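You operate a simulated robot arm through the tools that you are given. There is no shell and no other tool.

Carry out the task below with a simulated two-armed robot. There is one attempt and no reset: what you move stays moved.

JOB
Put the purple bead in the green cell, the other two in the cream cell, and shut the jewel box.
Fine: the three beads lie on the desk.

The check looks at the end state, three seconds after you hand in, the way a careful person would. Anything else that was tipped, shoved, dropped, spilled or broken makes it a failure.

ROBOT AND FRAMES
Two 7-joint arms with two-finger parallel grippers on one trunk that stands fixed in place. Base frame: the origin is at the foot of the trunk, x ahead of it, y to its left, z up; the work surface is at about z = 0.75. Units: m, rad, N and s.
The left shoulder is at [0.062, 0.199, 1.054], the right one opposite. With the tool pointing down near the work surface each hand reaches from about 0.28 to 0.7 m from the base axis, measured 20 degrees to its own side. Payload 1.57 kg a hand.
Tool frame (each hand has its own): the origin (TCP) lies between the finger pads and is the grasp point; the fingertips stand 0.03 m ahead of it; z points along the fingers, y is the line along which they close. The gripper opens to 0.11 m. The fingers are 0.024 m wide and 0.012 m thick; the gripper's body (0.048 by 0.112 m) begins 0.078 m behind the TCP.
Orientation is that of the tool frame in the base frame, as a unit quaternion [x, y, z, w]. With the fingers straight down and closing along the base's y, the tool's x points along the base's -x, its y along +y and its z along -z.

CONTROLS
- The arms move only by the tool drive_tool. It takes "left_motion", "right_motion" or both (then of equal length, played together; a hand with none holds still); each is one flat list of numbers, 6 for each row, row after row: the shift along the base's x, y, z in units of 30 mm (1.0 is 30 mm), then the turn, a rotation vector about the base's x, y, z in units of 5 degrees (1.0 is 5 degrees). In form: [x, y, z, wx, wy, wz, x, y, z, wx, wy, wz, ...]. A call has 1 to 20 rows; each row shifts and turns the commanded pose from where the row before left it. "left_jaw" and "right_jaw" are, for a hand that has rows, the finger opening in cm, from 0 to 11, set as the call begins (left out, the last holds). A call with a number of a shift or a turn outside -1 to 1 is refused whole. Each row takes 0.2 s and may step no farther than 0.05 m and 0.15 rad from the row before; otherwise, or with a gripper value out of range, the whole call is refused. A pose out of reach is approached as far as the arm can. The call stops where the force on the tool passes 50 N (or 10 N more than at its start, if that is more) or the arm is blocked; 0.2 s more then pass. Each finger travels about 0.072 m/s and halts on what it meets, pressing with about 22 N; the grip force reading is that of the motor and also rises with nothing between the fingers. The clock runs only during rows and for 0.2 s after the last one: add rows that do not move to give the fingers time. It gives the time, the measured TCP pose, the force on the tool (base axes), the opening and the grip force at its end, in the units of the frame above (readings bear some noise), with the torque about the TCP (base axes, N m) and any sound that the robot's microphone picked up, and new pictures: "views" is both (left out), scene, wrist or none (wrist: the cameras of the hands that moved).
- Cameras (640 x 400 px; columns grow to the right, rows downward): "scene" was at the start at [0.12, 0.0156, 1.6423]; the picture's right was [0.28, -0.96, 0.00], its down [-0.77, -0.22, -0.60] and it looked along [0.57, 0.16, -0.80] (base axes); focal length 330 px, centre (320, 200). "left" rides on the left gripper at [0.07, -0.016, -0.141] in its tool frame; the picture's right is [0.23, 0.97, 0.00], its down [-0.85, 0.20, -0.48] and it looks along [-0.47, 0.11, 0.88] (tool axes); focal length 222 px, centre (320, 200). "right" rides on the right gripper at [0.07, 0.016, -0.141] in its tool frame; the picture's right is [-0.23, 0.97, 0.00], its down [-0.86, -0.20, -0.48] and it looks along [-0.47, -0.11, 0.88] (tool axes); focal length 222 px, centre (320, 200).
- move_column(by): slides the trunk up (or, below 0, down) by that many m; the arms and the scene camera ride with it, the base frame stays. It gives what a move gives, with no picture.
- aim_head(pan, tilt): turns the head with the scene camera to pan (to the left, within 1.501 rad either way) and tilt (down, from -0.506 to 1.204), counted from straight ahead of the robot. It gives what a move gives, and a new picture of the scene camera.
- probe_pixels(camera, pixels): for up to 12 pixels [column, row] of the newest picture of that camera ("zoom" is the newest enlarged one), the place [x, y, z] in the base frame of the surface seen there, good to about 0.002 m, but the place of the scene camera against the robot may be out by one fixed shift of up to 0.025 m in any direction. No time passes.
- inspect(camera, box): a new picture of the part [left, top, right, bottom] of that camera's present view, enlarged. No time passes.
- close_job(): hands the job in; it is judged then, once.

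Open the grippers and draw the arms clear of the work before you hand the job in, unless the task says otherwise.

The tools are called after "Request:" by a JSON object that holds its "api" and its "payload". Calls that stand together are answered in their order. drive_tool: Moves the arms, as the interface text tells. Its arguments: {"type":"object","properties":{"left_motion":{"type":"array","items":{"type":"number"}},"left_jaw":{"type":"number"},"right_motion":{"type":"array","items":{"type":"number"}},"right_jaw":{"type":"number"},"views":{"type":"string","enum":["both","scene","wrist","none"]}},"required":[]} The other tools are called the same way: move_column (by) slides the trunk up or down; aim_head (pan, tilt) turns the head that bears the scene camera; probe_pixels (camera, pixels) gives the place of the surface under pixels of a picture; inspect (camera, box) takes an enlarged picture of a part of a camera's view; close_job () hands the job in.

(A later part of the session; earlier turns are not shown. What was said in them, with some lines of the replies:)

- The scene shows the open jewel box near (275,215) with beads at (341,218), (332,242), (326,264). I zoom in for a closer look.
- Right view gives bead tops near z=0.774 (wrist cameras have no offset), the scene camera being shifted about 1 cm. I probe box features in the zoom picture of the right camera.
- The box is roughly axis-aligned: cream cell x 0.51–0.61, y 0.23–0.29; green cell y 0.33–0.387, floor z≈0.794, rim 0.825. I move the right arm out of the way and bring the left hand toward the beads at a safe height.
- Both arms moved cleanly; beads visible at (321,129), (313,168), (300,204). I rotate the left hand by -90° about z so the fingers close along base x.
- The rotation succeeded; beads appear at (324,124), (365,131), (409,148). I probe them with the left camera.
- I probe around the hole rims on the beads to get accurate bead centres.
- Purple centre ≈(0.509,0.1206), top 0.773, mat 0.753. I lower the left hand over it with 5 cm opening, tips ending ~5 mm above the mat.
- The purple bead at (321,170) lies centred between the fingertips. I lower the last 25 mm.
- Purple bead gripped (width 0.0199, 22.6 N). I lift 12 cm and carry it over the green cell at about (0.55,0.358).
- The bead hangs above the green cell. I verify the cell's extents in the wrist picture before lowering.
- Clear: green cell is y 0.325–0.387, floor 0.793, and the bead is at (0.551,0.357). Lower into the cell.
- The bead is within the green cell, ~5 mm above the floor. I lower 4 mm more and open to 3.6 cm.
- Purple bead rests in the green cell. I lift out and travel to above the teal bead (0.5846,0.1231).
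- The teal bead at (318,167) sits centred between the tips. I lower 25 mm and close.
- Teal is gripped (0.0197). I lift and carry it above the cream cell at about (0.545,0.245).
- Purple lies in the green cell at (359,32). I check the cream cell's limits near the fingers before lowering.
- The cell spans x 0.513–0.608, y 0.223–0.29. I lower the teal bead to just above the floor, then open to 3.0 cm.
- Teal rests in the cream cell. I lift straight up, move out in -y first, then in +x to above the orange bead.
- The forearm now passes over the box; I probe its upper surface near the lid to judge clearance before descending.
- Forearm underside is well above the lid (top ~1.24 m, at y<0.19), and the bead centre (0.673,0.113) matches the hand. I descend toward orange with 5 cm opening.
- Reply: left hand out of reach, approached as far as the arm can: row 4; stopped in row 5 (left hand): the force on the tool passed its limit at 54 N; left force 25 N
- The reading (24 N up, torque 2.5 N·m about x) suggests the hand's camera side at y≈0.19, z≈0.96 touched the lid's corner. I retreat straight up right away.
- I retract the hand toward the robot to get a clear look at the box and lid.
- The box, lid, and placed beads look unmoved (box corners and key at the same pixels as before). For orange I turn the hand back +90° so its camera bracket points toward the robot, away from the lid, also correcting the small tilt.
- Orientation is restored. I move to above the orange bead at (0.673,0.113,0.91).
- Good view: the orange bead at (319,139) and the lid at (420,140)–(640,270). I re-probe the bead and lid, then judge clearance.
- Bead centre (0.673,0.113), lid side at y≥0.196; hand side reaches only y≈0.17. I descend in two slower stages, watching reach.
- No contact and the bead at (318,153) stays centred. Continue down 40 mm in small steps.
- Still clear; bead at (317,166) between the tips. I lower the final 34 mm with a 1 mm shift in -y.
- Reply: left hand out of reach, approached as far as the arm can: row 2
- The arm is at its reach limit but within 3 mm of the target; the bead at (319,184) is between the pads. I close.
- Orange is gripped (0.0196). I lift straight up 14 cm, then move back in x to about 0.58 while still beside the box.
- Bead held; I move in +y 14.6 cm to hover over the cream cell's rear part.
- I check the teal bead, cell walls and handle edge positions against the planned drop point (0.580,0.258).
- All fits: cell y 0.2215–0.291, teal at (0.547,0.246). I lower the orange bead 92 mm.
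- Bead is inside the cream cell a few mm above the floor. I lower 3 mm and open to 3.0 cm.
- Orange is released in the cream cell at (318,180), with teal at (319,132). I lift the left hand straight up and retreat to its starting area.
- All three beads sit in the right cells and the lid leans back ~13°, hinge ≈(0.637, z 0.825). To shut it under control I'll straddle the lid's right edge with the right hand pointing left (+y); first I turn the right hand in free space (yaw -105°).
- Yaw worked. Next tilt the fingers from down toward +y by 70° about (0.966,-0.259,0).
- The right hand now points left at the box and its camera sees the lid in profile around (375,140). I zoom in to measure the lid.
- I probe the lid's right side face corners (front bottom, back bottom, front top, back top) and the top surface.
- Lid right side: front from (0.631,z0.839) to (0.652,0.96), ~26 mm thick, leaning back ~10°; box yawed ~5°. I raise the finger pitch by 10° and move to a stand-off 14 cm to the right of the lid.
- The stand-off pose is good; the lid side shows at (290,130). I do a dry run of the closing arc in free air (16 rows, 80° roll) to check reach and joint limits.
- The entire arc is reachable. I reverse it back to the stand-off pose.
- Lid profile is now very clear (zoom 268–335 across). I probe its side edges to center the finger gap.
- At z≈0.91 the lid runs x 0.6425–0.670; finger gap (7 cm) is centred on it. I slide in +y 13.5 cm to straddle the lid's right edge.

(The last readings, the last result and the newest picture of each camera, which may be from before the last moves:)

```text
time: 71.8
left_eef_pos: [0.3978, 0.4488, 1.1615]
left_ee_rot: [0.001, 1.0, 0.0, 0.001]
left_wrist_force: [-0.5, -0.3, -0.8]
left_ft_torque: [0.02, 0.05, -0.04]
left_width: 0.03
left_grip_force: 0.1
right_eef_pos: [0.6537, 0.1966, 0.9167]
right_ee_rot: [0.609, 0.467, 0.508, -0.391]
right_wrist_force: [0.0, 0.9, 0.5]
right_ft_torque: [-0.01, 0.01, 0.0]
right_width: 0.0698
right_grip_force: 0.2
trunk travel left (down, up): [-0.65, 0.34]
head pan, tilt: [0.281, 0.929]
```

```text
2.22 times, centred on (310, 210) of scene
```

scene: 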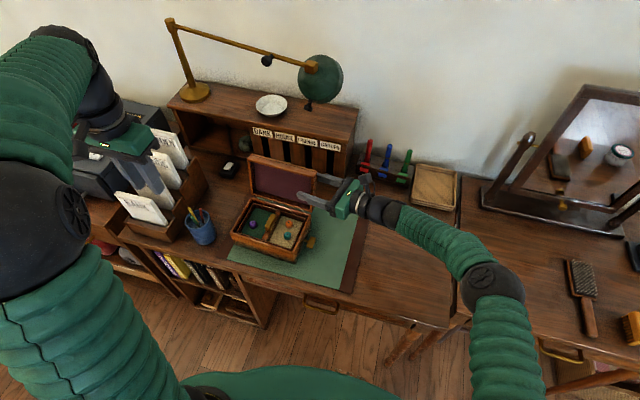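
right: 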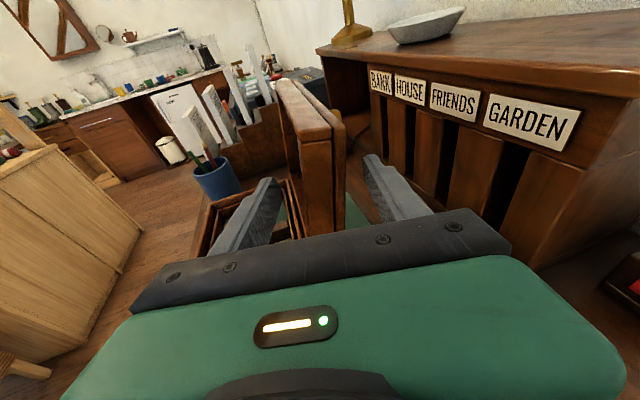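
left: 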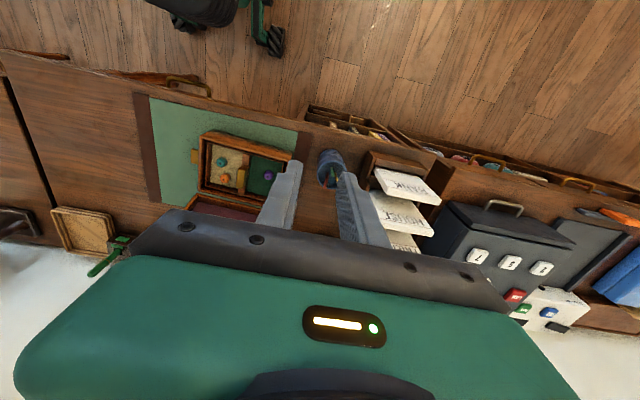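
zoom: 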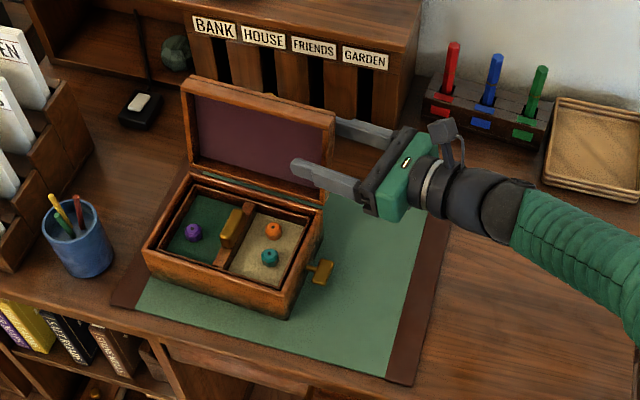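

The fingers straddle the lid correctly. I narrow the opening to 4.5 cm and run the first 20° of the arc.

Request:
{"api": "drive_tool", "payload": {"right_motion": [0, 0, 0, 0, 0, 0, 0, 0, 0, 0, 0, 0, -0.257, 0, 0.06, -0.255, -0.951, 0.174, -0.257, 0, 0.06, -0.255, -0.951, 0.174, -0.263, 0, 0.015, -0.255, -0.951, 0.174, -0.263, 0, 0.015, -0.255, -0.951, 0.174], "right_jaw": 4.5}}

Request:
{"api": "inspect", "payload": {"camera": "scene", "box": [220, 120, 400, 300]}}

```text
time: 73.2
left_eef_pos: [0.3976, 0.4485, 1.1614]
left_ee_rot: [0.0, 1.0, 0.001, 0.001]
left_wrist_force: [0.2, 0.1, 0.3]
left_ft_torque: [0.02, 0.07, 0.03]
left_width: 0.0299
left_grip_force: 0.1
right_eef_pos: [0.6247, 0.197, 0.9203]
right_ee_rot: [0.519, 0.565, 0.569, -0.295]
right_wrist_force: [1.0, -0.1, 0.2]
right_ft_torque: [0.01, -0.04, 0.01]
right_width: 0.0451
right_grip_force: 0.1
trunk travel left (down, up): [-0.65, 0.34]
head pan, tilt: [0.281, 0.929]
```

scene: 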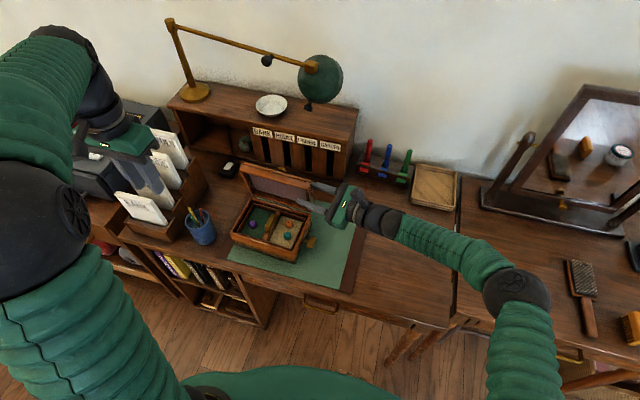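
right: 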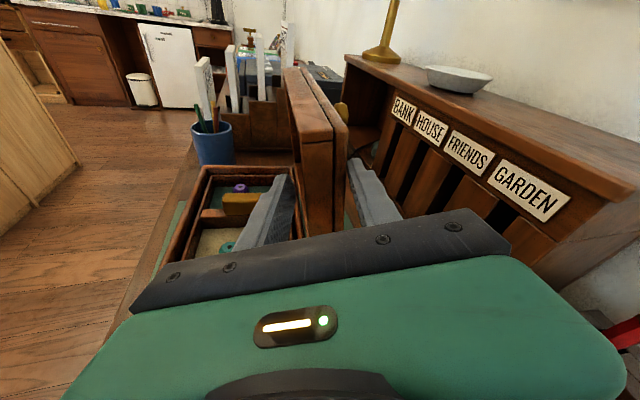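

```text
2.22 times, centred on (310, 210) of scene
```

zoom: 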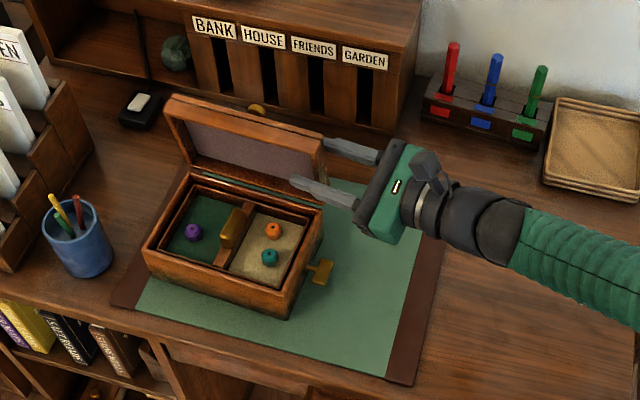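

The lid is following, now tilted slightly past vertical, and the box hasn't moved. I continue with the next 30° of the arc.

Request:
{"api": "drive_tool", "payload": {"right_motion": [-0.263, 0, -0.032, -0.255, -0.951, 0.174, -0.263, 0, -0.032, -0.255, -0.951, 0.174, -0.252, 0, -0.077, -0.255, -0.951, 0.174, -0.252, 0, -0.077, -0.255, -0.951, 0.174, -0.237, 0, -0.118, -0.255, -0.951, 0.174, -0.237, 0, -0.118, -0.255, -0.951, 0.174]}}

Request:
{"api": "inspect", "payload": {"camera": "scene", "box": [220, 120, 400, 300]}}

```text
time: 74.6
left_eef_pos: [0.3978, 0.4495, 1.1602]
left_ee_rot: [0.001, 1.0, 0.0, 0.001]
left_wrist_force: [-0.8, 0.1, -0.5]
left_ft_torque: [0.02, -0.01, 0.02]
left_width: 0.0299
left_grip_force: 0.0
right_eef_pos: [0.5769, 0.1954, 0.9063]
right_ee_rot: [0.356, 0.68, 0.626, -0.138]
right_wrist_force: [-1.3, -0.2, 0.5]
right_ft_torque: [-0.02, 0.04, 0.02]
right_width: 0.0465
right_grip_force: 0.4
trunk travel left (down, up): [-0.65, 0.34]
head pan, tilt: [0.281, 0.929]
```

scene: 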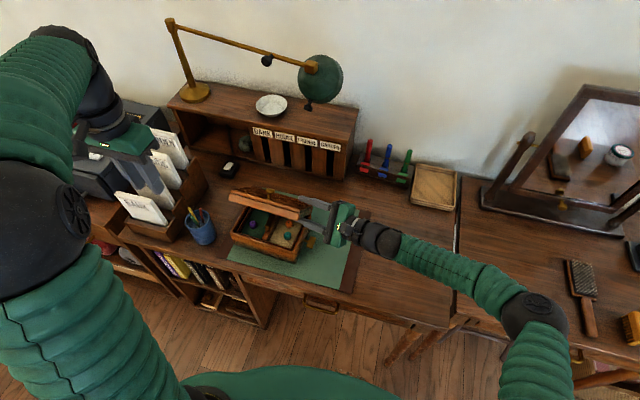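
right: 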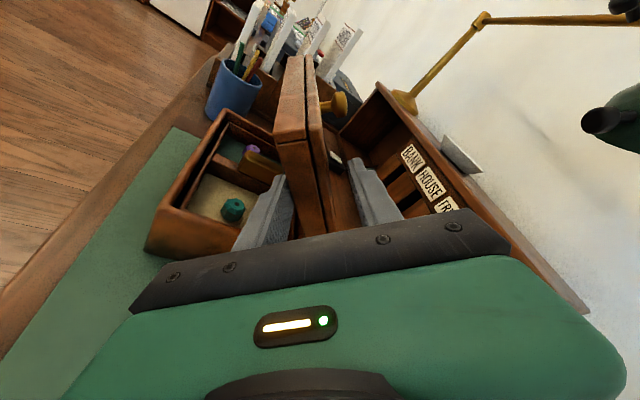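

```text
2.22 times, centred on (310, 210) of scene
```

zoom: 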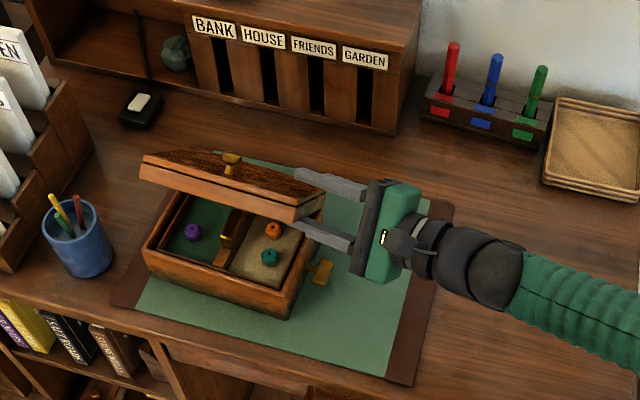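

The lid now rests on the front finger and descends with it; the box is still in place. I continue with 130°→160°.

Request:
{"api": "drive_tool", "payload": {"right_motion": [-0.21, 0, -0.157, -0.255, -0.951, 0.174, -0.21, 0, -0.157, -0.255, -0.951, 0.174, -0.182, 0, -0.193, -0.255, -0.951, 0.174, -0.182, 0, -0.193, -0.255, -0.951, 0.174]}}

Request:
{"api": "inspect", "payload": {"camera": "scene", "box": [220, 120, 400, 300]}}

Request:
{"api": "inspect", "payload": {"camera": "right", "box": [180, 50, 420, 250]}}

```text
time: 75.6
left_eef_pos: [0.399, 0.4488, 1.1601]
left_ee_rot: [0.001, 1.0, 0.001, 0.001]
left_wrist_force: [0.5, 0.3, -0.2]
left_ft_torque: [0.02, 0.01, 0.03]
left_width: 0.0299
left_grip_force: 0.0
right_eef_pos: [0.5532, 0.1963, 0.8851]
right_ee_rot: [0.23, 0.731, 0.641, -0.029]
right_wrist_force: [-1.0, 0.9, -1.6]
right_ft_torque: [-0.02, 0.02, 0.0]
right_width: 0.046
right_grip_force: 0.5
trunk travel left (down, up): [-0.65, 0.34]
head pan, tilt: [0.281, 0.929]
```

scene: 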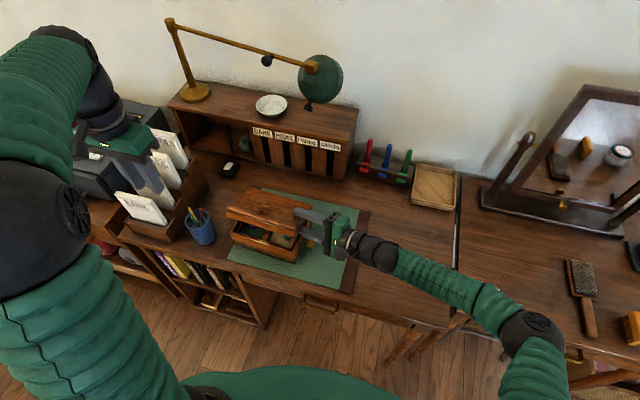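
right: 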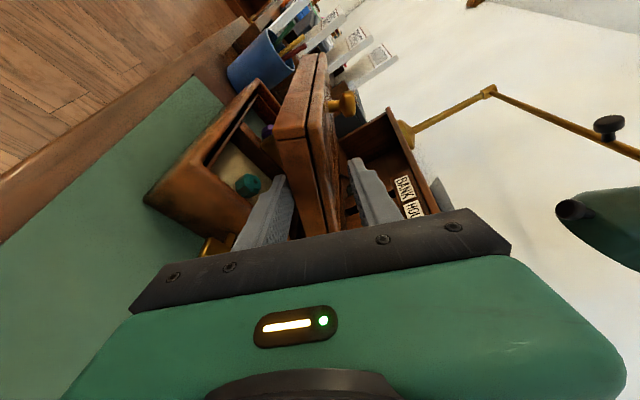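

```text
2.22 times, centred on (310, 210) of scene
```

zoom: 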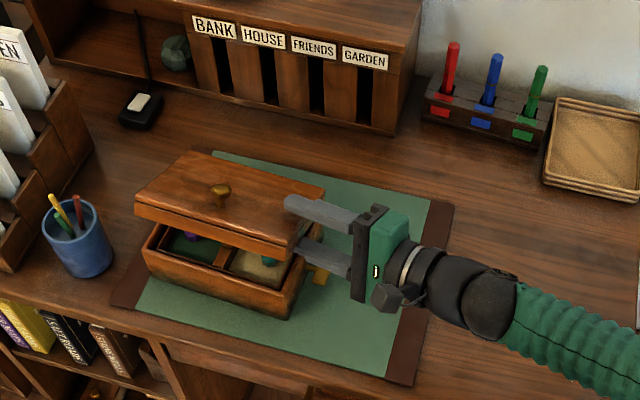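

```text
2.00 times, centred on (300, 150) of right
```

zoom: 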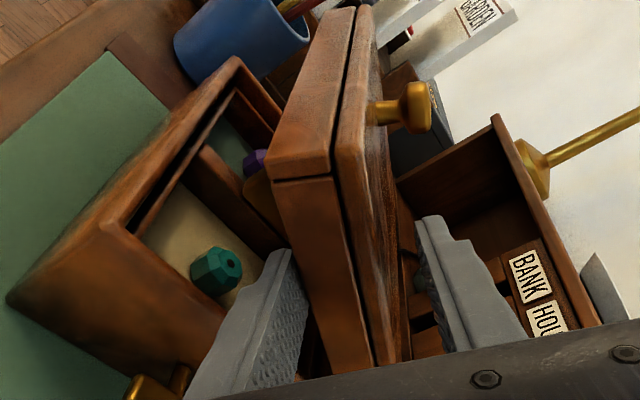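

Lid is nearly down, resting on the lower finger. I continue two more rows to 160°.

Request:
{"api": "drive_tool", "payload": {"right_motion": [-0.147, 0, -0.222, -0.255, -0.951, 0.174, -0.147, 0, -0.222, -0.255, -0.951, 0.174, 0, 0, 0, 0, 0, 0]}}

Request:
{"api": "inspect", "payload": {"camera": "right", "box": [180, 50, 420, 250]}}

Request:
{"api": "inspect", "payload": {"camera": "scene", "box": [230, 160, 350, 280]}}

```text
time: 76.4
left_eef_pos: [0.3978, 0.4496, 1.16]
left_ee_rot: [0.001, 1.0, 0.0, 0.001]
left_wrist_force: [-0.2, 0.9, -0.8]
left_ft_torque: [0.02, -0.02, 0.02]
left_width: 0.0298
left_grip_force: 0.1
right_eef_pos: [0.5461, 0.1965, 0.8711]
right_ee_rot: [0.167, 0.749, 0.641, 0.028]
right_wrist_force: [-0.7, 0.5, -1.7]
right_ft_torque: [0.02, 0.04, 0.01]
right_width: 0.0466
right_grip_force: 1.0
trunk travel left (down, up): [-0.65, 0.34]
head pan, tilt: [0.281, 0.929]
```

scene: 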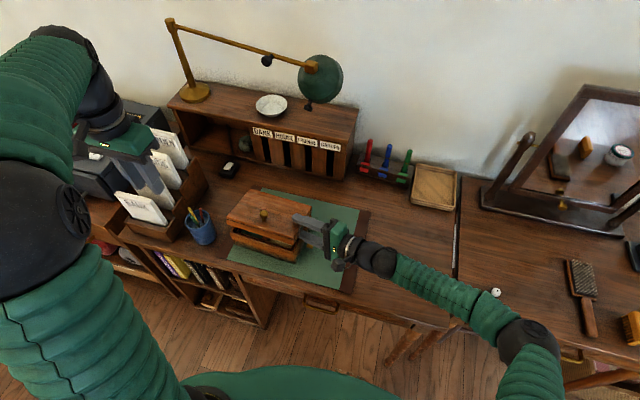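
right: 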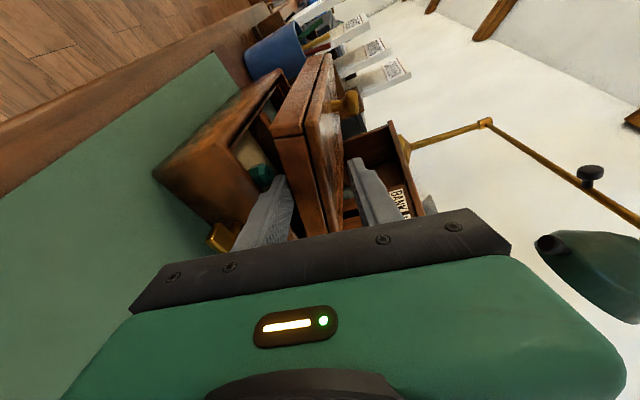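

```text
2.00 times, centred on (300, 150) of right
```

zoom: 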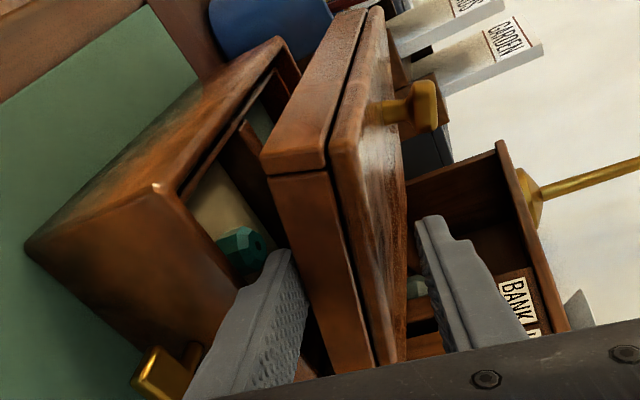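

```text
3.33 times, centred on (290, 220) of scene
```

zoom: 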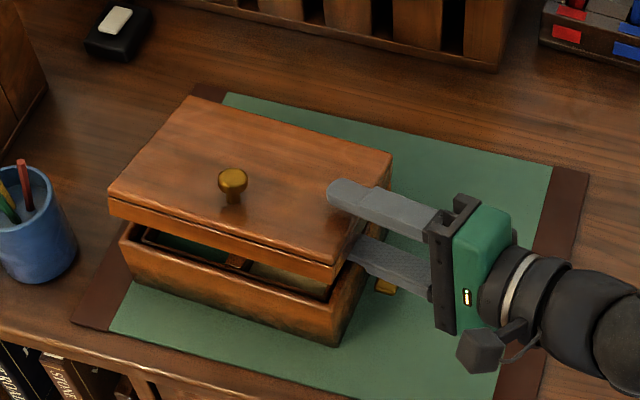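

About 6 mm remains between the lower finger and the rim. I lower 4.5 mm with 5° more roll, watching the force.

Request:
{"api": "drive_tool", "payload": {"right_motion": [-0.05, 0, -0.08, -0.255, -0.951, 0.174, 0, 0, -0.07, 0, 0, 0, 0, 0, 0, 0, 0, 0]}}

Request:
{"api": "inspect", "payload": {"camera": "scene", "box": [230, 160, 350, 280]}}

```text
time: 77.2
left_eef_pos: [0.3979, 0.4486, 1.1601]
left_ee_rot: [0.0, 1.0, 0.001, 0.001]
left_wrist_force: [-0.3, -0.6, -0.5]
left_ft_torque: [-0.01, 0.04, 0.0]
left_width: 0.0302
left_grip_force: 0.0
right_eef_pos: [0.5447, 0.1971, 0.8675]
right_ee_rot: [0.135, 0.755, 0.639, 0.056]
right_wrist_force: [0.0, 0.9, -1.2]
right_ft_torque: [-0.02, 0.01, -0.01]
right_width: 0.046
right_grip_force: 0.6
trunk travel left (down, up): [-0.65, 0.34]
head pan, tilt: [0.281, 0.929]
```

scene: 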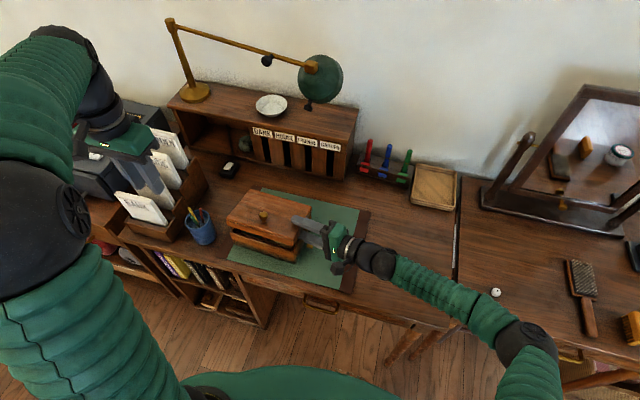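
right: 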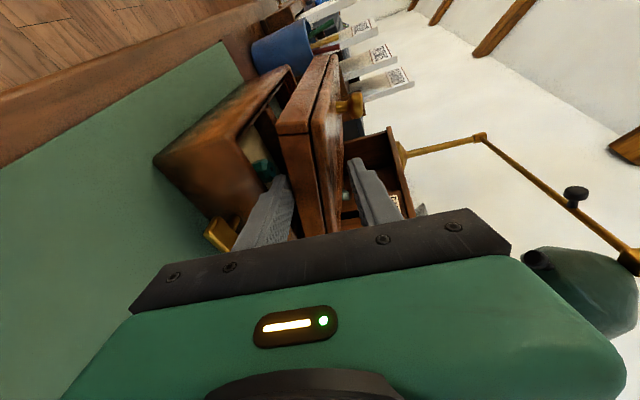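

```text
3.33 times, centred on (290, 220) of scene
```

zoom: 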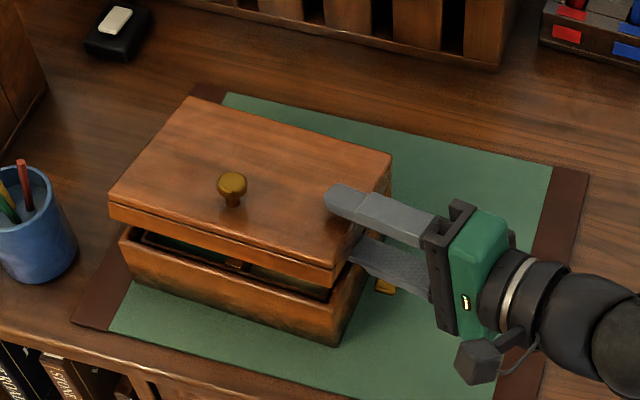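

No contact yet with the rim. I back out 9 mm in -y so only the tips support the lid, then lower 4 mm more.

Request:
{"api": "drive_tool", "payload": {"right_motion": [0, -0.3, 0, 0, 0, 0, 0, 0, -0.07, 0, 0, 0, 0, 0, -0.07, 0, 0, 0, 0, 0, 0, 0, 0, 0]}}

Request:
{"api": "inspect", "payload": {"camera": "right", "box": [180, 50, 420, 250]}}

Request:
{"api": "inspect", "payload": {"camera": "scene", "box": [230, 160, 350, 280]}}

```text
time: 78.2
left_eef_pos: [0.3978, 0.4484, 1.1618]
left_ee_rot: [0.001, 1.0, 0.001, 0.001]
left_wrist_force: [-0.2, 1.0, 0.2]
left_ft_torque: [-0.02, -0.02, -0.04]
left_width: 0.0299
left_grip_force: 0.2
right_eef_pos: [0.5439, 0.1868, 0.8636]
right_ee_rot: [0.135, 0.754, 0.64, 0.055]
right_wrist_force: [-2.1, -1.1, 0.8]
right_ft_torque: [-0.06, 0.05, 0.01]
right_width: 0.0452
right_grip_force: 0.2
trunk travel left (down, up): [-0.65, 0.34]
head pan, tilt: [0.281, 0.929]
```

scene: 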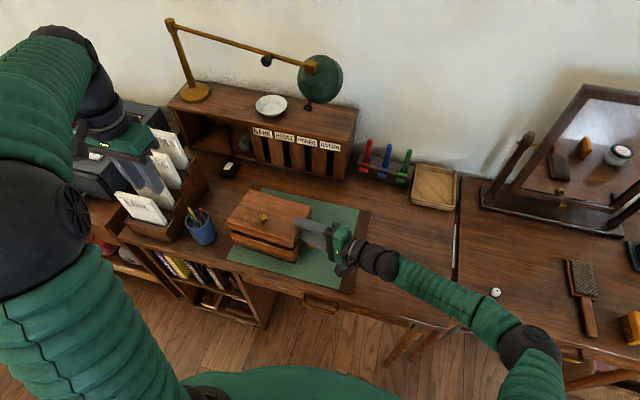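
right: 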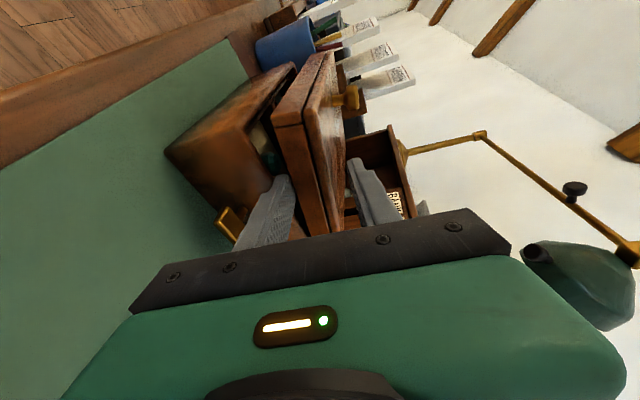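

```text
2.00 times, centred on (300, 150) of right
```

zoom: 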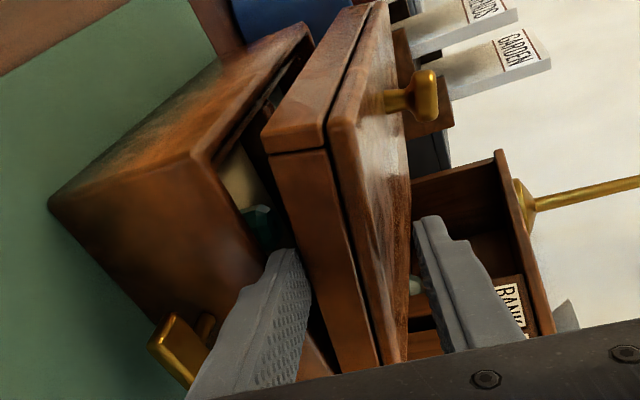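

```text
3.33 times, centred on (290, 220) of scene
```

zoom: 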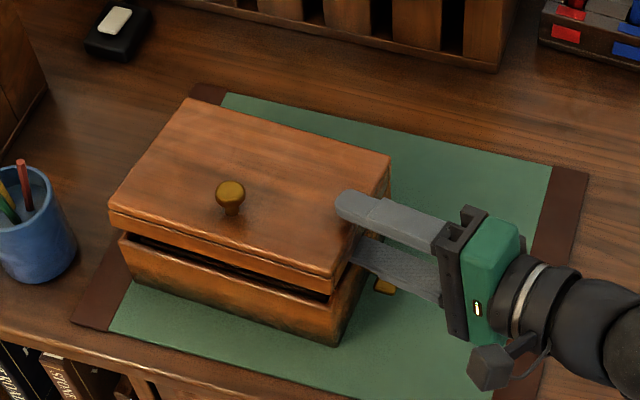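

Front gap now ~2 cm. I lower another 3 mm, checking for rim contact.

Request:
{"api": "drive_tool", "payload": {"right_motion": [0, -0.1, -0.1, 0, 0, 0, 0, 0, 0, 0, 0, 0], "views": "wrist"}}

Request:
{"api": "inspect", "payload": {"camera": "right", "box": [180, 50, 420, 250]}}

```text
time: 78.8
left_eef_pos: [0.397, 0.4496, 1.1606]
left_ee_rot: [0.002, 1.0, 0.0, 0.001]
left_wrist_force: [-0.5, 0.5, 0.1]
left_ft_torque: [0.03, 0.01, 0.03]
left_width: 0.0298
left_grip_force: 0.2
right_eef_pos: [0.5433, 0.1849, 0.8603]
right_ee_rot: [0.135, 0.755, 0.64, 0.055]
right_wrist_force: [1.1, 6.3, 5.3]
right_ft_torque: [0.31, -0.15, 0.05]
right_width: 0.0398
right_grip_force: 0.2
trunk travel left (down, up): [-0.65, 0.34]
head pan, tilt: [0.281, 0.929]
```

right: 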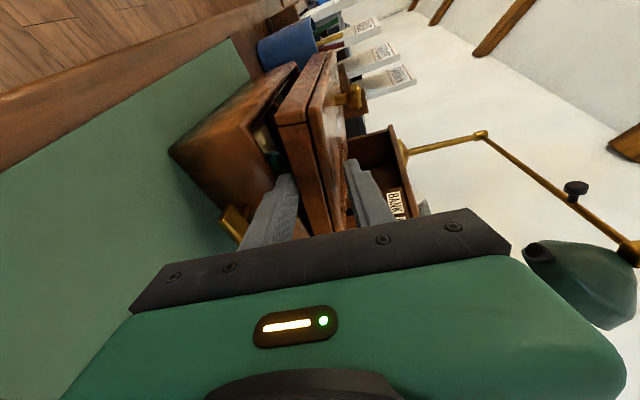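

```text
2.00 times, centred on (300, 150) of right
```

zoom: 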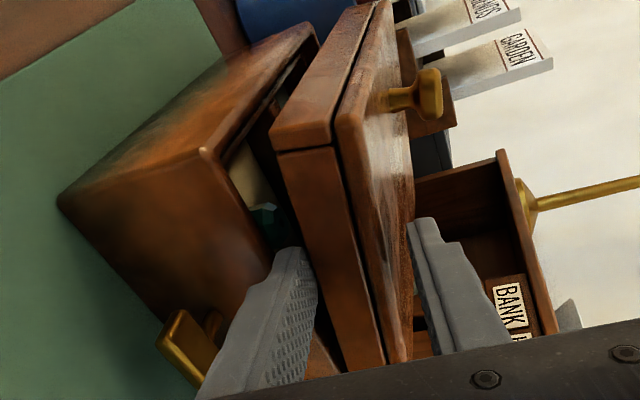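

The lower fingertip now touches the rim (5 N). I raise 1.5 mm and withdraw along the finger axis so the lid settles the last ~1.5 cm.

Request:
{"api": "drive_tool", "payload": {"right_motion": [0, 0, 0.06, 0, 0, 0, -0.18, -0.66, 0.12, 0, 0, 0, -0.25, -0.95, 0.17, 0, 0, 0, -0.25, -0.95, 0.17, 0, 0, 0, -0.25, -0.95, 0.17, 0, 0, 0, 0, -0.9, 0.5, 0, 0, 0, 0, -0.5, 0.5, 0, 0, 0]}}

Request:
{"api": "inspect", "payload": {"camera": "scene", "box": [230, 160, 350, 280]}}

Request:
{"api": "inspect", "payload": {"camera": "right", "box": [180, 50, 420, 250]}}

```text
time: 80.4
left_eef_pos: [0.3976, 0.4476, 1.1615]
left_ee_rot: [0.001, 1.0, 0.001, 0.001]
left_wrist_force: [0.1, 0.0, 0.0]
left_ft_torque: [-0.02, -0.01, 0.01]
left_width: 0.0302
left_grip_force: 0.1
right_eef_pos: [0.5175, 0.032, 0.9097]
right_ee_rot: [0.134, 0.755, 0.639, 0.055]
right_wrist_force: [0.0, -0.2, -0.2]
right_ft_torque: [-0.01, -0.01, -0.01]
right_width: 0.0449
right_grip_force: 0.0
trunk travel left (down, up): [-0.65, 0.34]
head pan, tilt: [0.281, 0.929]
```

scene: 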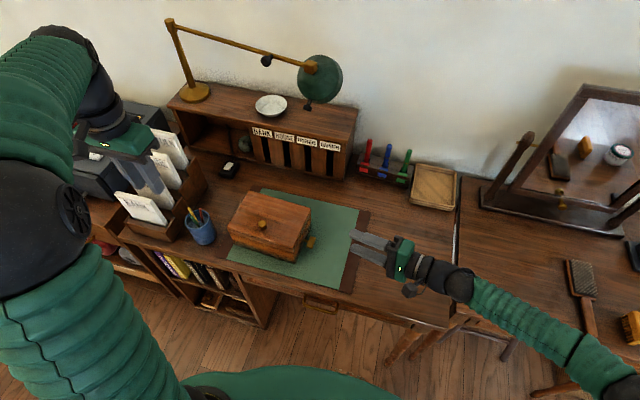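
right: 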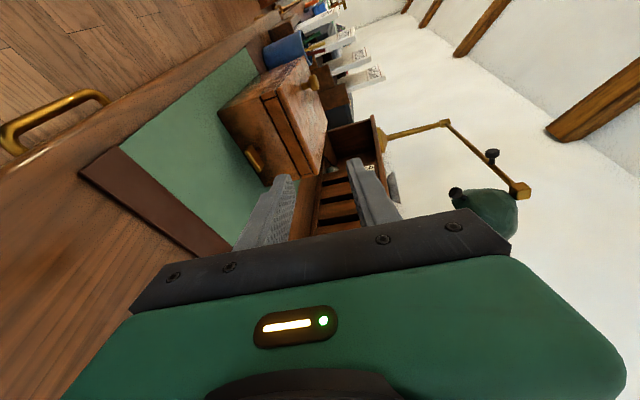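

```text
3.33 times, centred on (290, 220) of scene
```

zoom: 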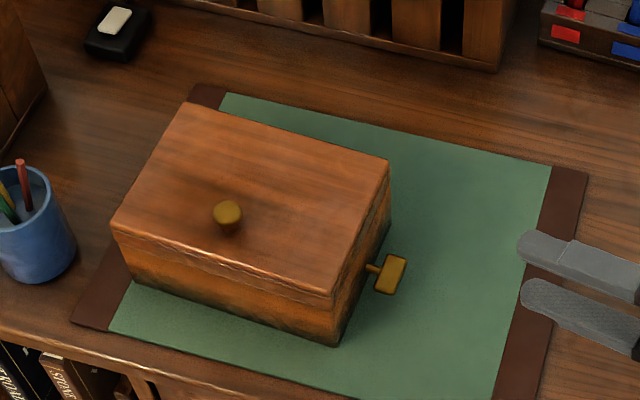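

```text
2.00 times, centred on (300, 150) of right
```

zoom: 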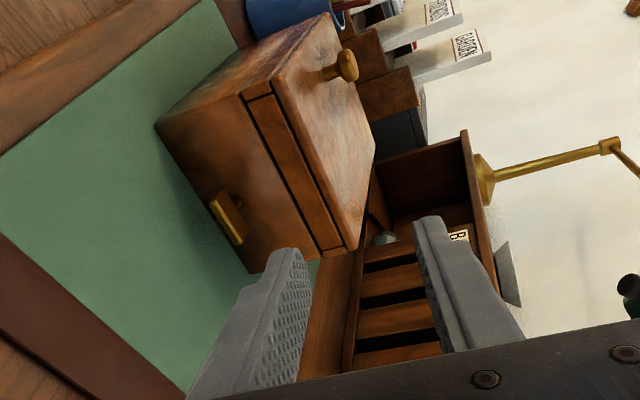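

The lid is down. I check it is level and seated with a tight scene zoom and probes on its top corners.

Request:
{"api": "inspect", "payload": {"camera": "scene", "box": [222, 182, 322, 270]}}

Request:
{"api": "probe_pixels", "payload": {"camera": "scene", "pixels": [[234, 224], [294, 242], [252, 195], [307, 211], [275, 205], [290, 225], [262, 224], [280, 240], [294, 255], [270, 250]]}}

```text
4.55 times, centred on (272, 226) of scene
```

zoom: 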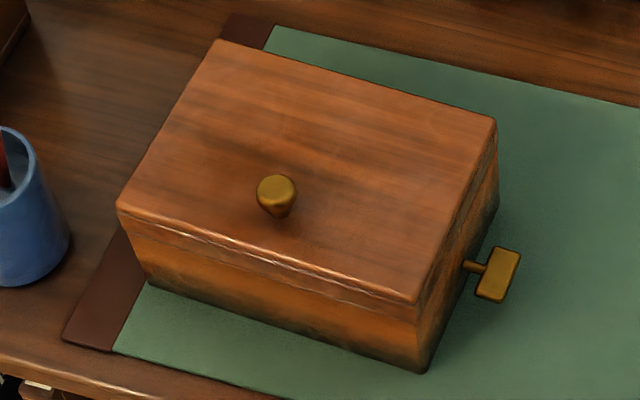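

```text
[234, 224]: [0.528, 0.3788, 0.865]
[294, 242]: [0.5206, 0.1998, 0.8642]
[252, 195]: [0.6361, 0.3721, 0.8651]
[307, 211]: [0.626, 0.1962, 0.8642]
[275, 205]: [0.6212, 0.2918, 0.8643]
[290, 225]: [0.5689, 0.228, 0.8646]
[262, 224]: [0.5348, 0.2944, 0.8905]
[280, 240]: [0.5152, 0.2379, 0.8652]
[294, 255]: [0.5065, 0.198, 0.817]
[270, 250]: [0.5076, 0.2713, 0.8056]
```

The lid top is level (same z at all corners) and the box is shut. I raise and draw back the right arm with an open gripper, and open the left gripper too.

Request:
{"api": "drive_tool", "payload": {"right_motion": [-0.1, -0.5, 0.9, 0, 0, 0, -0.1, -0.5, 0.9, 0, 0, 0, -0.1, -0.5, 0.9, 0, 0, 0, -0.1, -0.5, 0.9, 0, 0, 0, -0.1, -0.5, 0.9, 0, 0, 0, -0.1, -0.5, 0.9, 0, 0, 0, 0, 0, 0, 0, 0, 0], "left_motion": [0, 0, 0, 0, 0, 0, 0, 0, 0, 0, 0, 0, 0, 0, 0, 0, 0, 0, 0, 0, 0, 0, 0, 0, 0, 0, 0, 0, 0, 0, 0, 0, 0, 0, 0, 0, 0, 0, 0, 0, 0, 0], "right_jaw": 11, "left_jaw": 11}}

```text
time: 82.0
left_eef_pos: [0.3976, 0.4464, 1.162]
left_ee_rot: [0.001, 1.0, 0.001, 0.001]
left_wrist_force: [-0.7, -0.6, 0.4]
left_ft_torque: [-0.01, 0.02, -0.04]
left_width: 0.1101
left_grip_force: 0.1
right_eef_pos: [0.4999, -0.0552, 1.0733]
right_ee_rot: [0.134, 0.754, 0.64, 0.055]
right_wrist_force: [0.3, -0.7, -0.1]
right_ft_torque: [0.0, 0.0, -0.01]
right_width: 0.1098
right_grip_force: 0.1
trunk travel left (down, up): [-0.65, 0.34]
head pan, tilt: [0.281, 0.929]
```

scene: 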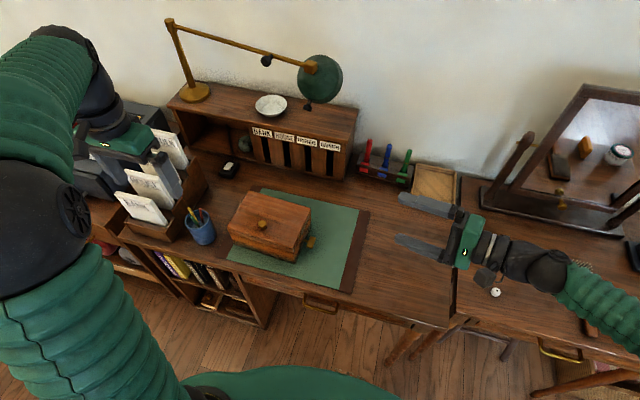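
right: 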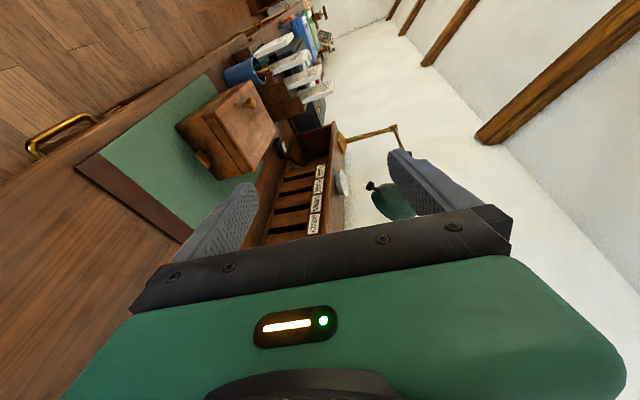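
left: 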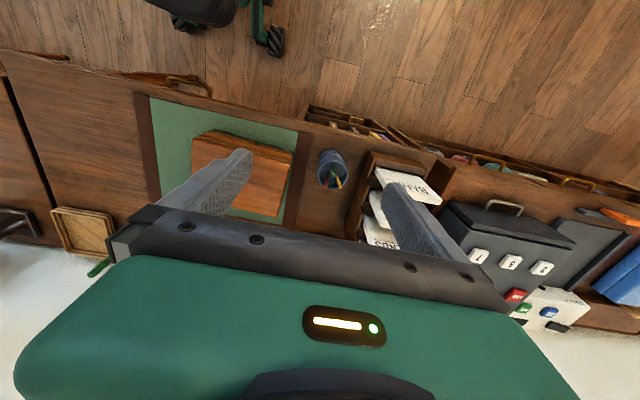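

The box is shut, the surroundings are as before, both grippers are open and clear of the work. I hand the job in.

Request:
{"api": "close_job", "payload": {}}

```text
The job is handed in.
```

The purple bead is in the green cell, the orange and teal beads are in the cream cell, and the jewel box is shut. I handed the job in with both grippers open and the arms clear of the desk.

- **Lid:** it is level and fully seated; its top measured the same height at all four corners. I guided it down with the right hand, and it dropped freely only for the last 1.5 cm or so.
- **Beads:** I last saw the beads directly when the lid was partly down. All three were in their cells with the lid half-closed. Only the teal was still in view near the end, and I could not look inside after the box shut.
- **Contact with the box:** on the first try at the orange bead, the left hand's camera bracket pressed on the open lid and stopped at about 54 N. I backed off at once. The box, the lid and the two beads already placed looked unmoved in the pictures afterwards, so I turned the hand and took the bead from a different angle.

Nothing else on the desk appears to have moved.
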